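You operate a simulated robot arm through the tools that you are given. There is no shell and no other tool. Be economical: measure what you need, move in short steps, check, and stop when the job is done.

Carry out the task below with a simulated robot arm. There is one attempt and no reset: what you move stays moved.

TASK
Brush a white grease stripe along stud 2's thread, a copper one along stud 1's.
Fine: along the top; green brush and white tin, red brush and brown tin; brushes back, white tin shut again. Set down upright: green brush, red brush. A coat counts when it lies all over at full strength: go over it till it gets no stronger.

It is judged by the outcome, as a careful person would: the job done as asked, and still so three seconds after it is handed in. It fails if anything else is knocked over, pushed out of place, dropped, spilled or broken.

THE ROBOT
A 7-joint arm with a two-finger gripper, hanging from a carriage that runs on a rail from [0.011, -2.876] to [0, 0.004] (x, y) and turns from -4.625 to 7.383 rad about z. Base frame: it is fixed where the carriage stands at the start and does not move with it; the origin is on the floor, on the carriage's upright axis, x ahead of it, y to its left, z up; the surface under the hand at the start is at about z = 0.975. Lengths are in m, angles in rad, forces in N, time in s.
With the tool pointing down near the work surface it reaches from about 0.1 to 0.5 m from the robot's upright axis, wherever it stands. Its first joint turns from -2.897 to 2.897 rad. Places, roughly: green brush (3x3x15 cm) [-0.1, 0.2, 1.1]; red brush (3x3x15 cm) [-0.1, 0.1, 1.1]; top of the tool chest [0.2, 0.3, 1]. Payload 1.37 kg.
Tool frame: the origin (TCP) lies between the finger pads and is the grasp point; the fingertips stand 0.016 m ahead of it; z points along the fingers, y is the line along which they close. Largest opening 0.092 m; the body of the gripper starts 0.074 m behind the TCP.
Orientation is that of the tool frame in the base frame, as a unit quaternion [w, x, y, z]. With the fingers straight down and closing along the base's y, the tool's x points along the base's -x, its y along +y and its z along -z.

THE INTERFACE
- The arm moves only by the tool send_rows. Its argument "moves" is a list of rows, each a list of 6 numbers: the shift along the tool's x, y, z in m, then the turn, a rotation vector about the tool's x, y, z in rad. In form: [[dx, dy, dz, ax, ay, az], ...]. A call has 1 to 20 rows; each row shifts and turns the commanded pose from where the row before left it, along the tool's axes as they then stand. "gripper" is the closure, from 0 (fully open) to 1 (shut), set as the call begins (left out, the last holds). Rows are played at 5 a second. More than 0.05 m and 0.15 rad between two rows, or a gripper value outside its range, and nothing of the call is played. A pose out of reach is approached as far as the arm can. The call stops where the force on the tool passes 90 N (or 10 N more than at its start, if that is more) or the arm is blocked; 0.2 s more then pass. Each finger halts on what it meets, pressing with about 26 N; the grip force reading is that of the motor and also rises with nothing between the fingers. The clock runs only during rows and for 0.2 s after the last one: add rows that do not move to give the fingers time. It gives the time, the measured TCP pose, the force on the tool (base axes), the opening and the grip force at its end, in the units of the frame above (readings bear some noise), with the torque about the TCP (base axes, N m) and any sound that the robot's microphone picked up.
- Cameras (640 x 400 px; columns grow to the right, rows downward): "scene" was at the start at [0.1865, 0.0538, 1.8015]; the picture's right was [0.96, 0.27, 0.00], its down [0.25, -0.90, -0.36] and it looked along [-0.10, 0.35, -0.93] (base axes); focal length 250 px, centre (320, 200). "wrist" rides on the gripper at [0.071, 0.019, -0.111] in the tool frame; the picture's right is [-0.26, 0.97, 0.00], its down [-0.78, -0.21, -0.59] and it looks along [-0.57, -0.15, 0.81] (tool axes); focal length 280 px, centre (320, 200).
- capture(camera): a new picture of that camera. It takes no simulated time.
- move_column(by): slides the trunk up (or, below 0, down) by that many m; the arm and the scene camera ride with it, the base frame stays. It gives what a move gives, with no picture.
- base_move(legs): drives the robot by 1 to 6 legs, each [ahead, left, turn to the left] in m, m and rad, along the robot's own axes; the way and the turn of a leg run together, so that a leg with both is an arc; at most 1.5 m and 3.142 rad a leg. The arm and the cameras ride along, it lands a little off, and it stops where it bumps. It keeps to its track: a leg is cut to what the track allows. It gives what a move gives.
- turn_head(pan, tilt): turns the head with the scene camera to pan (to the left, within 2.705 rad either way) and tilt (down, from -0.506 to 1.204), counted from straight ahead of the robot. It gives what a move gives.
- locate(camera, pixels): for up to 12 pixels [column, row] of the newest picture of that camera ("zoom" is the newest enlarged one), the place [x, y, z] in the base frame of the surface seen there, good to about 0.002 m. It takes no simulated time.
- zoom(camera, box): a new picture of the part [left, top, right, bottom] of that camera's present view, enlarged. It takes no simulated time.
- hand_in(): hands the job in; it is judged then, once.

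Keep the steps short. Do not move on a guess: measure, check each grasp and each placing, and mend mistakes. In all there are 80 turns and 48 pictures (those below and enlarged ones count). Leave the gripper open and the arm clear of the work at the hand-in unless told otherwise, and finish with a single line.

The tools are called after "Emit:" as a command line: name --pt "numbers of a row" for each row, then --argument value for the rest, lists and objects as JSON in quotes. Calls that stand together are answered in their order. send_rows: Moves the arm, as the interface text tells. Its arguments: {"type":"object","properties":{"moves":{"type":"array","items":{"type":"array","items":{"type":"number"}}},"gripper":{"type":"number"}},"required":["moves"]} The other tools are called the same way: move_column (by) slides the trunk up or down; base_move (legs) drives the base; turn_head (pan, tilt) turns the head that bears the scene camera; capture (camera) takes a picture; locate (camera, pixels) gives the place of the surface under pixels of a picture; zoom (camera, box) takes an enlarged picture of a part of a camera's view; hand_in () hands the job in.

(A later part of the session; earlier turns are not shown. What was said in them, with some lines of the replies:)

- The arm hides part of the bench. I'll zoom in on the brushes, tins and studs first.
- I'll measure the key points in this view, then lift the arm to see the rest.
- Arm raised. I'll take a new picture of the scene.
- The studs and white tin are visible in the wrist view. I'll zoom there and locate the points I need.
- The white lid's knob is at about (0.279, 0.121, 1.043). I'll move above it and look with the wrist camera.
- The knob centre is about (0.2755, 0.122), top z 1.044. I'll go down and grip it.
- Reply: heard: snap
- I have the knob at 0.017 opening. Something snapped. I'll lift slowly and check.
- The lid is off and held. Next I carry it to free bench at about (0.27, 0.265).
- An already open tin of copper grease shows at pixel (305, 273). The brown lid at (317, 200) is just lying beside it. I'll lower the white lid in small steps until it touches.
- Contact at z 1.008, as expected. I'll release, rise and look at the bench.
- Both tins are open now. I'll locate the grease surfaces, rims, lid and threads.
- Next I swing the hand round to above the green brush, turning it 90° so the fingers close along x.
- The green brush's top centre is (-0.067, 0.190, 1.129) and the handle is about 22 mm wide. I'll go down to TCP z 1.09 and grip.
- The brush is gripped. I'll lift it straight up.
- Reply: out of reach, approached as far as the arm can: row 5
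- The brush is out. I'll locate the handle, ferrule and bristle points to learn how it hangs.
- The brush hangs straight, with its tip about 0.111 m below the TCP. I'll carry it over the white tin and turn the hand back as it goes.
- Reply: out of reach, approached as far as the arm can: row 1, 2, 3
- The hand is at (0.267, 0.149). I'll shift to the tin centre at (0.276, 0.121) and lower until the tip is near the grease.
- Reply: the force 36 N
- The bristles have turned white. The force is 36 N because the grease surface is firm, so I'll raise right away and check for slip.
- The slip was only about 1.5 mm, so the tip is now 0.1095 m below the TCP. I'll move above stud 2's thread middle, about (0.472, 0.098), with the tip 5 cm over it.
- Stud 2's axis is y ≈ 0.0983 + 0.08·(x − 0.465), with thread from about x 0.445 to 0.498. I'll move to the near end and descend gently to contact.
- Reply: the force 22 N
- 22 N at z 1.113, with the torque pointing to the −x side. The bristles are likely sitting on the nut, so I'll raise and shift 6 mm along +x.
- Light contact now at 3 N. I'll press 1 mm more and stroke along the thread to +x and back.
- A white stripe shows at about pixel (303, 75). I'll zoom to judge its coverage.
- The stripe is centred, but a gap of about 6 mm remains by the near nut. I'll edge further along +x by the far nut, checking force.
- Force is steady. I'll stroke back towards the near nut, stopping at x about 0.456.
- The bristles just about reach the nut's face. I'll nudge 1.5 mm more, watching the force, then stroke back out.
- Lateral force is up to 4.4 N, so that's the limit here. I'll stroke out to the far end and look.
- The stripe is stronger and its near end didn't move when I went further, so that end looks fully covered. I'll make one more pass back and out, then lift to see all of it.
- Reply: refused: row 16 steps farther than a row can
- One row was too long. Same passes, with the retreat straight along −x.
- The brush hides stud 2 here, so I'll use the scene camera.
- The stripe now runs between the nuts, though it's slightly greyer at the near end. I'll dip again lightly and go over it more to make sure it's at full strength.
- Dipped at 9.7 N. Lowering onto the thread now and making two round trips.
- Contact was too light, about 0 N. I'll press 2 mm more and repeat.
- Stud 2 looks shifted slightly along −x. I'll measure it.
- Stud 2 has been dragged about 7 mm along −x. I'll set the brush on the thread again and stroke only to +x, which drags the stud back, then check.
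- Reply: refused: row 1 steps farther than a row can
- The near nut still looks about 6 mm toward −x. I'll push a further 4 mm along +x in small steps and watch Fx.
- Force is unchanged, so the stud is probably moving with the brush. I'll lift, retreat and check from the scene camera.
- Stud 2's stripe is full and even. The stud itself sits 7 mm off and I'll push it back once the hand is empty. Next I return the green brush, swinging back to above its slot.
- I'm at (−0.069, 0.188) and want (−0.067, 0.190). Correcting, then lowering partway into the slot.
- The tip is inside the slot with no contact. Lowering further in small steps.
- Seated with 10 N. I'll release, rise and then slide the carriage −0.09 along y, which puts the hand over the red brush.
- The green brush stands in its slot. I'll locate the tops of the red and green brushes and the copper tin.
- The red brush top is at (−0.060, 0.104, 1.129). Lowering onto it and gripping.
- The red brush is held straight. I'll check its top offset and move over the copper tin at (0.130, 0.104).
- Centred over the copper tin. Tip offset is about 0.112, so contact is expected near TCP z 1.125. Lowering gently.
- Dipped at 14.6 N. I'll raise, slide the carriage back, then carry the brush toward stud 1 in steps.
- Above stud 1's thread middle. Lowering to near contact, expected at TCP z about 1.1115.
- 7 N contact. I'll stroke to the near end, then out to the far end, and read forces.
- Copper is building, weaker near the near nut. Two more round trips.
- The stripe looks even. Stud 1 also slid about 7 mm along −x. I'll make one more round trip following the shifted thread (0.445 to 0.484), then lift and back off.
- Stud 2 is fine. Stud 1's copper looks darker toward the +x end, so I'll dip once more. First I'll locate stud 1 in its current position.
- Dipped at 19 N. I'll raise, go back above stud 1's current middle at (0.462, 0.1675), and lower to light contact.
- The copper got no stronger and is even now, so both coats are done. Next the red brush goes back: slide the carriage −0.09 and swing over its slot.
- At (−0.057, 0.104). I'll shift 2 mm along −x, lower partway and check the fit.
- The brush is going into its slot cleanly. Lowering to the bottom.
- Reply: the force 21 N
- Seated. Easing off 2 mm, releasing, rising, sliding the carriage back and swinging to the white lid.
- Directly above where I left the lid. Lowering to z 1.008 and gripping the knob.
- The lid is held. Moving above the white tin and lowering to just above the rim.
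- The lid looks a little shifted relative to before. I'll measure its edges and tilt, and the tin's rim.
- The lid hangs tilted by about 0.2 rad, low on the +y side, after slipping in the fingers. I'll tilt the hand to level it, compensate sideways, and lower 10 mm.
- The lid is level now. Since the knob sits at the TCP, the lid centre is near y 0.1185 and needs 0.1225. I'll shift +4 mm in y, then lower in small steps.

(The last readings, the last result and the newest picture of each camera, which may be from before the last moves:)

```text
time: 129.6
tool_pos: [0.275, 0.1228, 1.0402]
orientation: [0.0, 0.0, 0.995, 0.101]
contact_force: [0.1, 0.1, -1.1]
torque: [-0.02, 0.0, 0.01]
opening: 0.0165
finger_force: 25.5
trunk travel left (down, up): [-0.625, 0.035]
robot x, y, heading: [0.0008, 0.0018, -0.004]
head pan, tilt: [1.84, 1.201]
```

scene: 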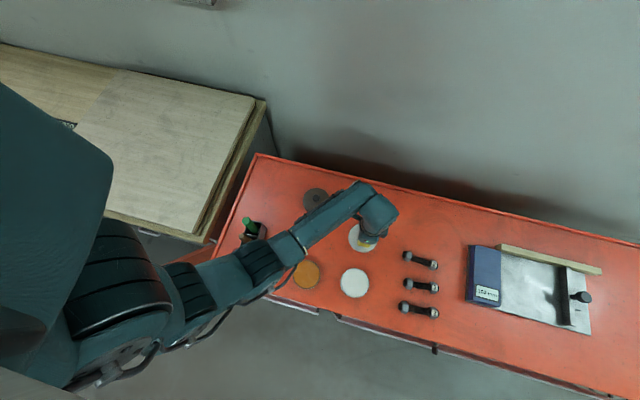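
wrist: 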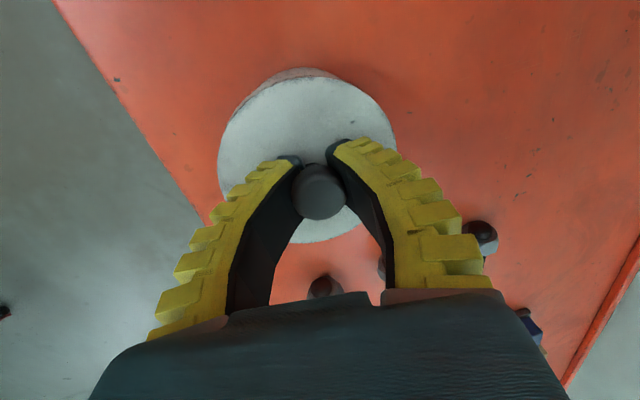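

No contact with the skirt already past the rim, so it's aligned. Continuing down.

Emit:
send_rows --pt "0 -0.0006 0.0029 0 0 0" --pt "0 -0.0004 0.002 0 0 0" --pt "0 -0.0002 0.001 0 0 0" --pt "0 -0.0002 0.001 0 0 0" --pt "0 0 0 0 0 0"

```text
time: 130.8
tool_pos: [0.2749, 0.1211, 1.0332]
orientation: [0.0, 0.0, 0.995, 0.099]
contact_force: [-0.7, 0.2, -0.7]
torque: [-0.03, -0.03, 0.02]
opening: 0.0162
finger_force: 26.4
trunk travel left (down, up): [-0.625, 0.035]
robot x, y, heading: [0.003, 0.0044, -0.003]
head pan, tilt: [1.84, 1.201]
```

Emit:
send_rows --pt "0 -0.0002 0.001 0 0 0" --pt "0 -0.0002 0.001 0 0 0" --pt "0 0 0 0 0 0"

```text
time: 131.6
tool_pos: [0.2762, 0.1221, 1.0315]
orientation: [0.001, -0.001, 0.995, 0.1]
contact_force: [-3.7, -1.2, 13.1]
torque: [-0.17, 0.12, 0.08]
opening: 0.0159
finger_force: 25.4
trunk travel left (down, up): [-0.625, 0.035]
robot x, y, heading: [0.0038, 0.0021, -0.001]
head pan, tilt: [1.84, 1.201]
heard: snap
5 turns are left
```

The lid snapped shut. With few turns left, I'll unload, release the knob, rise, level the hand, and move with closed fingers to just short of stud 1's near end so I can push it back.

Emit:
send_rows --pt "0 0 -0.001 0 0 0" --pt "0 0 0 0 0 0"

Emit:
send_rows --pt "0 0 0 0 0 0" --pt "0 0 0 0 0 0" --pt "0 0 -0.01 0 0 0" --pt "0 0 -0.02 0 0 0" --pt "0 0 -0.03 0 0 0" --pt "0 0 0 0.1 0 0" --pt "0 0 0 0.1 0 0" --pt "0 0 -0.02 0 0 0" --pt "0 0 0 0 0 0" --gripper 0.7

Emit:
send_rows --pt "-0.0322 0.0175 0 0 0 0" --pt "-0.0322 0.0175 0 0 0 0" --pt "-0.0322 0.0175 0 0 0 0" --pt "0 0 0.03 0 0 0" --pt "0 0 0 0 0 0" --gripper 1

Emit:
zoom --camera "scene" --box '[220, 200, 460, 350]'

```text
time: 132.2
tool_pos: [0.2761, 0.1223, 1.0325]
orientation: [0.001, 0.0, 0.995, 0.1]
contact_force: [0.9, 2.0, 3.4]
torque: [-0.21, -0.03, 0.03]
opening: 0.0158
finger_force: 26.0
trunk travel left (down, up): [-0.625, 0.035]
robot x, y, heading: [0.0007, -0.0024, -0.001]
head pan, tilt: [1.84, 1.201]
```

```text
time: 134.2
tool_pos: [0.2747, 0.1097, 1.1095]
orientation: [0.0, 0.0, 1.0, 0.0]
contact_force: [0.7, 0.1, -0.6]
torque: [-0.03, 0.01, 0.02]
opening: 0.0314
finger_force: 2.1
trunk travel left (down, up): [-0.625, 0.035]
robot x, y, heading: [-0.0027, -0.0002, 0.003]
head pan, tilt: [1.84, 1.201]
```

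```text
time: 135.4
tool_pos: [0.3719, 0.1634, 1.0806]
orientation: [0.001, 0.0, 1.0, 0.001]
contact_force: [0.4, 0.2, 0.4]
torque: [0.0, 0.01, -0.03]
opening: 0.0
finger_force: 26.1
trunk travel left (down, up): [-0.625, 0.035]
robot x, y, heading: [0.0006, -0.0009, 0.002]
head pan, tilt: [1.84, 1.201]
```

```text
2.67 times, centred on (340, 275) of scene
4 turns are left
```

zoom: 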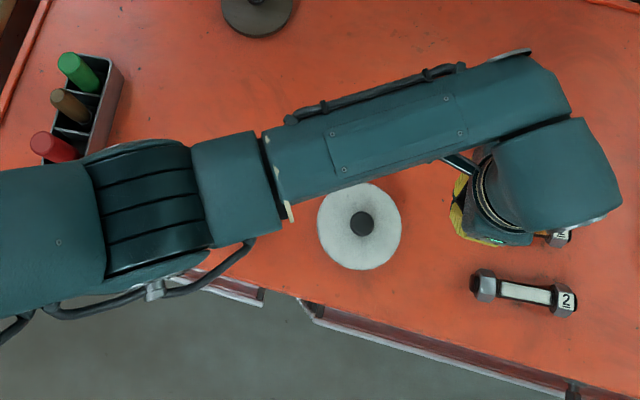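

The lid is closed flat and the brushes stand upright. I'll lower, gently push stud 1 back about 14 mm along +x, back off, and go to stud 2's start.

Emit:
send_rows --pt "0 -0.0005 0.045 0 0 0" --pt "0 0 0.037 0 0 0" --pt "0 0 0 0 0 0" --pt "-0.012 0.001 0 0 0 0" --pt "-0.004 0.0004 0 0 0 0" --pt "-0.004 0.0004 0 0 0 0" --pt "-0.004 0.0004 0 0 0 0" --pt "-0.004 0.0004 0 0 0 0" --pt "-0.004 0.0003 0 0 0 0" --pt "-0.004 0.0003 0 0 0 0" --pt "0 0 0 0 0 0"

Emit:
send_rows --pt "0.02 0 0 0 0 0" --pt "0.016 0 0 0 0 0" --pt "0 0 -0.045 0 0 0" --pt "0 0 -0.037 0 0 0" --pt "0 -0.037 0 0 0 0" --pt "0 -0.0375 0 0 0 0" --pt "0 0 0 0 0 0"

Emit:
zoom --camera "wrist" --box '[240, 80, 560, 280]'

Emit:
locate --camera "zoom" --pixels '[[320, 200], [400, 200], [360, 240]]'

```text
time: 137.8
tool_pos: [0.4074, 0.1654, 0.9993]
orientation: [0.0, 0.0, 1.0, -0.001]
contact_force: [-0.1, 0.6, -0.1]
torque: [-0.03, -0.03, 0.01]
opening: 0.0001
finger_force: 26.2
trunk travel left (down, up): [-0.625, 0.035]
robot x, y, heading: [-0.0014, -0.0, -0.002]
head pan, tilt: [1.84, 1.201]
```

```text
time: 139.4
tool_pos: [0.3726, 0.09, 1.0819]
orientation: [0.0, 0.0, 1.0, 0.0]
contact_force: [0.2, -0.3, 0.4]
torque: [-0.03, 0.02, 0.03]
opening: 0.0001
finger_force: 26.2
trunk travel left (down, up): [-0.625, 0.035]
robot x, y, heading: [-0.002, -0.001, 0.004]
head pan, tilt: [1.84, 1.201]
```

```text
2.00 times, centred on (400, 180) of wrist
```

zoom: 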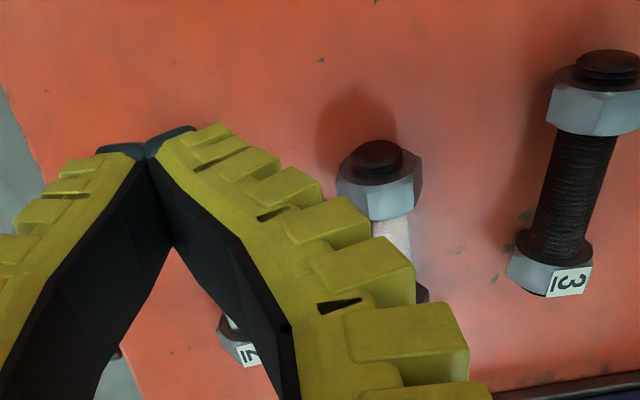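

```text
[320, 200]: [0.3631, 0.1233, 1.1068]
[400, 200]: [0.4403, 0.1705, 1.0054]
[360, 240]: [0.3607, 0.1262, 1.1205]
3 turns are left
```

Stud 1 is back, its near nut at about x 0.44 as at the start. Now the same for stud 2, about 7 mm, then retreat up, open the gripper, and take the last picture.

Emit:
send_rows --pt "0 0.0015 0.045 0 0 0" --pt "0 0 0.037 0 0 0" --pt "0 0 0 0 0 0" --pt "-0.012 0.001 0 0 0 0" --pt "-0.004 0.0004 0 0 0 0" --pt "-0.004 0.0004 0 0 0 0" --pt "-0.004 0.0003 0 0 0 0" --pt "-0.004 0.0003 0 0 0 0" --pt "-0.0035 0.0003 0 0 0 0" --pt "0 0 0 0 0 0"

Emit:
send_rows --pt "0.02 0 0 0 0 0" --pt "0.012 0 0 0 0 0" --pt "0 0 -0.045 0 0 0" --pt "0 0 -0.045 0 0 0" --pt "0 0 -0.045 0 0 0" --pt "0.045 0.02 0 0 0 0" --pt "0.045 0.02 0 0 0 0" --pt "0.045 0.02 0 0 0 0" --pt "0 0 0 0 0 0"

Emit:
send_rows --pt "0 0 0 0 0 0" --pt "0 0 0 0 0 0" --pt "0 0 0 0 0 0" --pt "0 0 0 0 0 0" --pt "0 0 0 0 0 0" --gripper 0

Emit:
zoom --camera "scene" --box '[385, 270, 455, 325]'

```text
time: 141.6
tool_pos: [0.4034, 0.0945, 0.9993]
orientation: [-0.001, 0.0, 1.0, 0.0]
contact_force: [0.7, -0.3, -0.4]
torque: [0.0, 0.02, -0.02]
opening: 0.0
finger_force: 26.0
trunk travel left (down, up): [-0.625, 0.035]
robot x, y, heading: [-0.0002, -0.0044, 0.002]
head pan, tilt: [1.84, 1.201]
```

```text
time: 143.6
tool_pos: [0.2347, 0.156, 1.1331]
orientation: [0.001, 0.0, 1.0, 0.0]
contact_force: [0.4, 0.1, -0.4]
torque: [-0.03, 0.0, -0.02]
opening: 0.0
finger_force: 25.7
trunk travel left (down, up): [-0.625, 0.035]
robot x, y, heading: [-0.001, -0.0004, -0.003]
head pan, tilt: [1.84, 1.201]
```

```text
time: 144.8
tool_pos: [0.2366, 0.156, 1.1338]
orientation: [0.0, 0.0, 1.0, 0.0]
contact_force: [-0.6, -0.6, 0.6]
torque: [0.02, 0.05, 0.0]
opening: 0.0919
finger_force: 0.0
trunk travel left (down, up): [-0.625, 0.035]
robot x, y, heading: [-0.0022, 0.0002, -0.002]
head pan, tilt: [1.84, 1.201]
```

```text
7.27 times, centred on (420, 298) of scene
2 turns are left
```

zoom: 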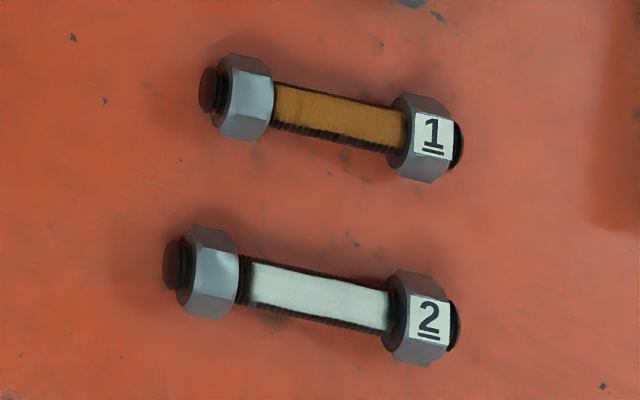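

Both studs are back within a few millimetres of where they started, with both stripes full. The brushes are in their slots, the white tin is shut, the gripper is open and the arm is clear, so I'm handing in.

Emit:
hand_in

```text
The job is handed in.
```

Handed in: stud 2 has its white stripe and stud 1 its copper one, both brushes stand back in their slots, the white tin is snapped shut, and both studs, which slid while I brushed, are back within a few millimetres of where they started.
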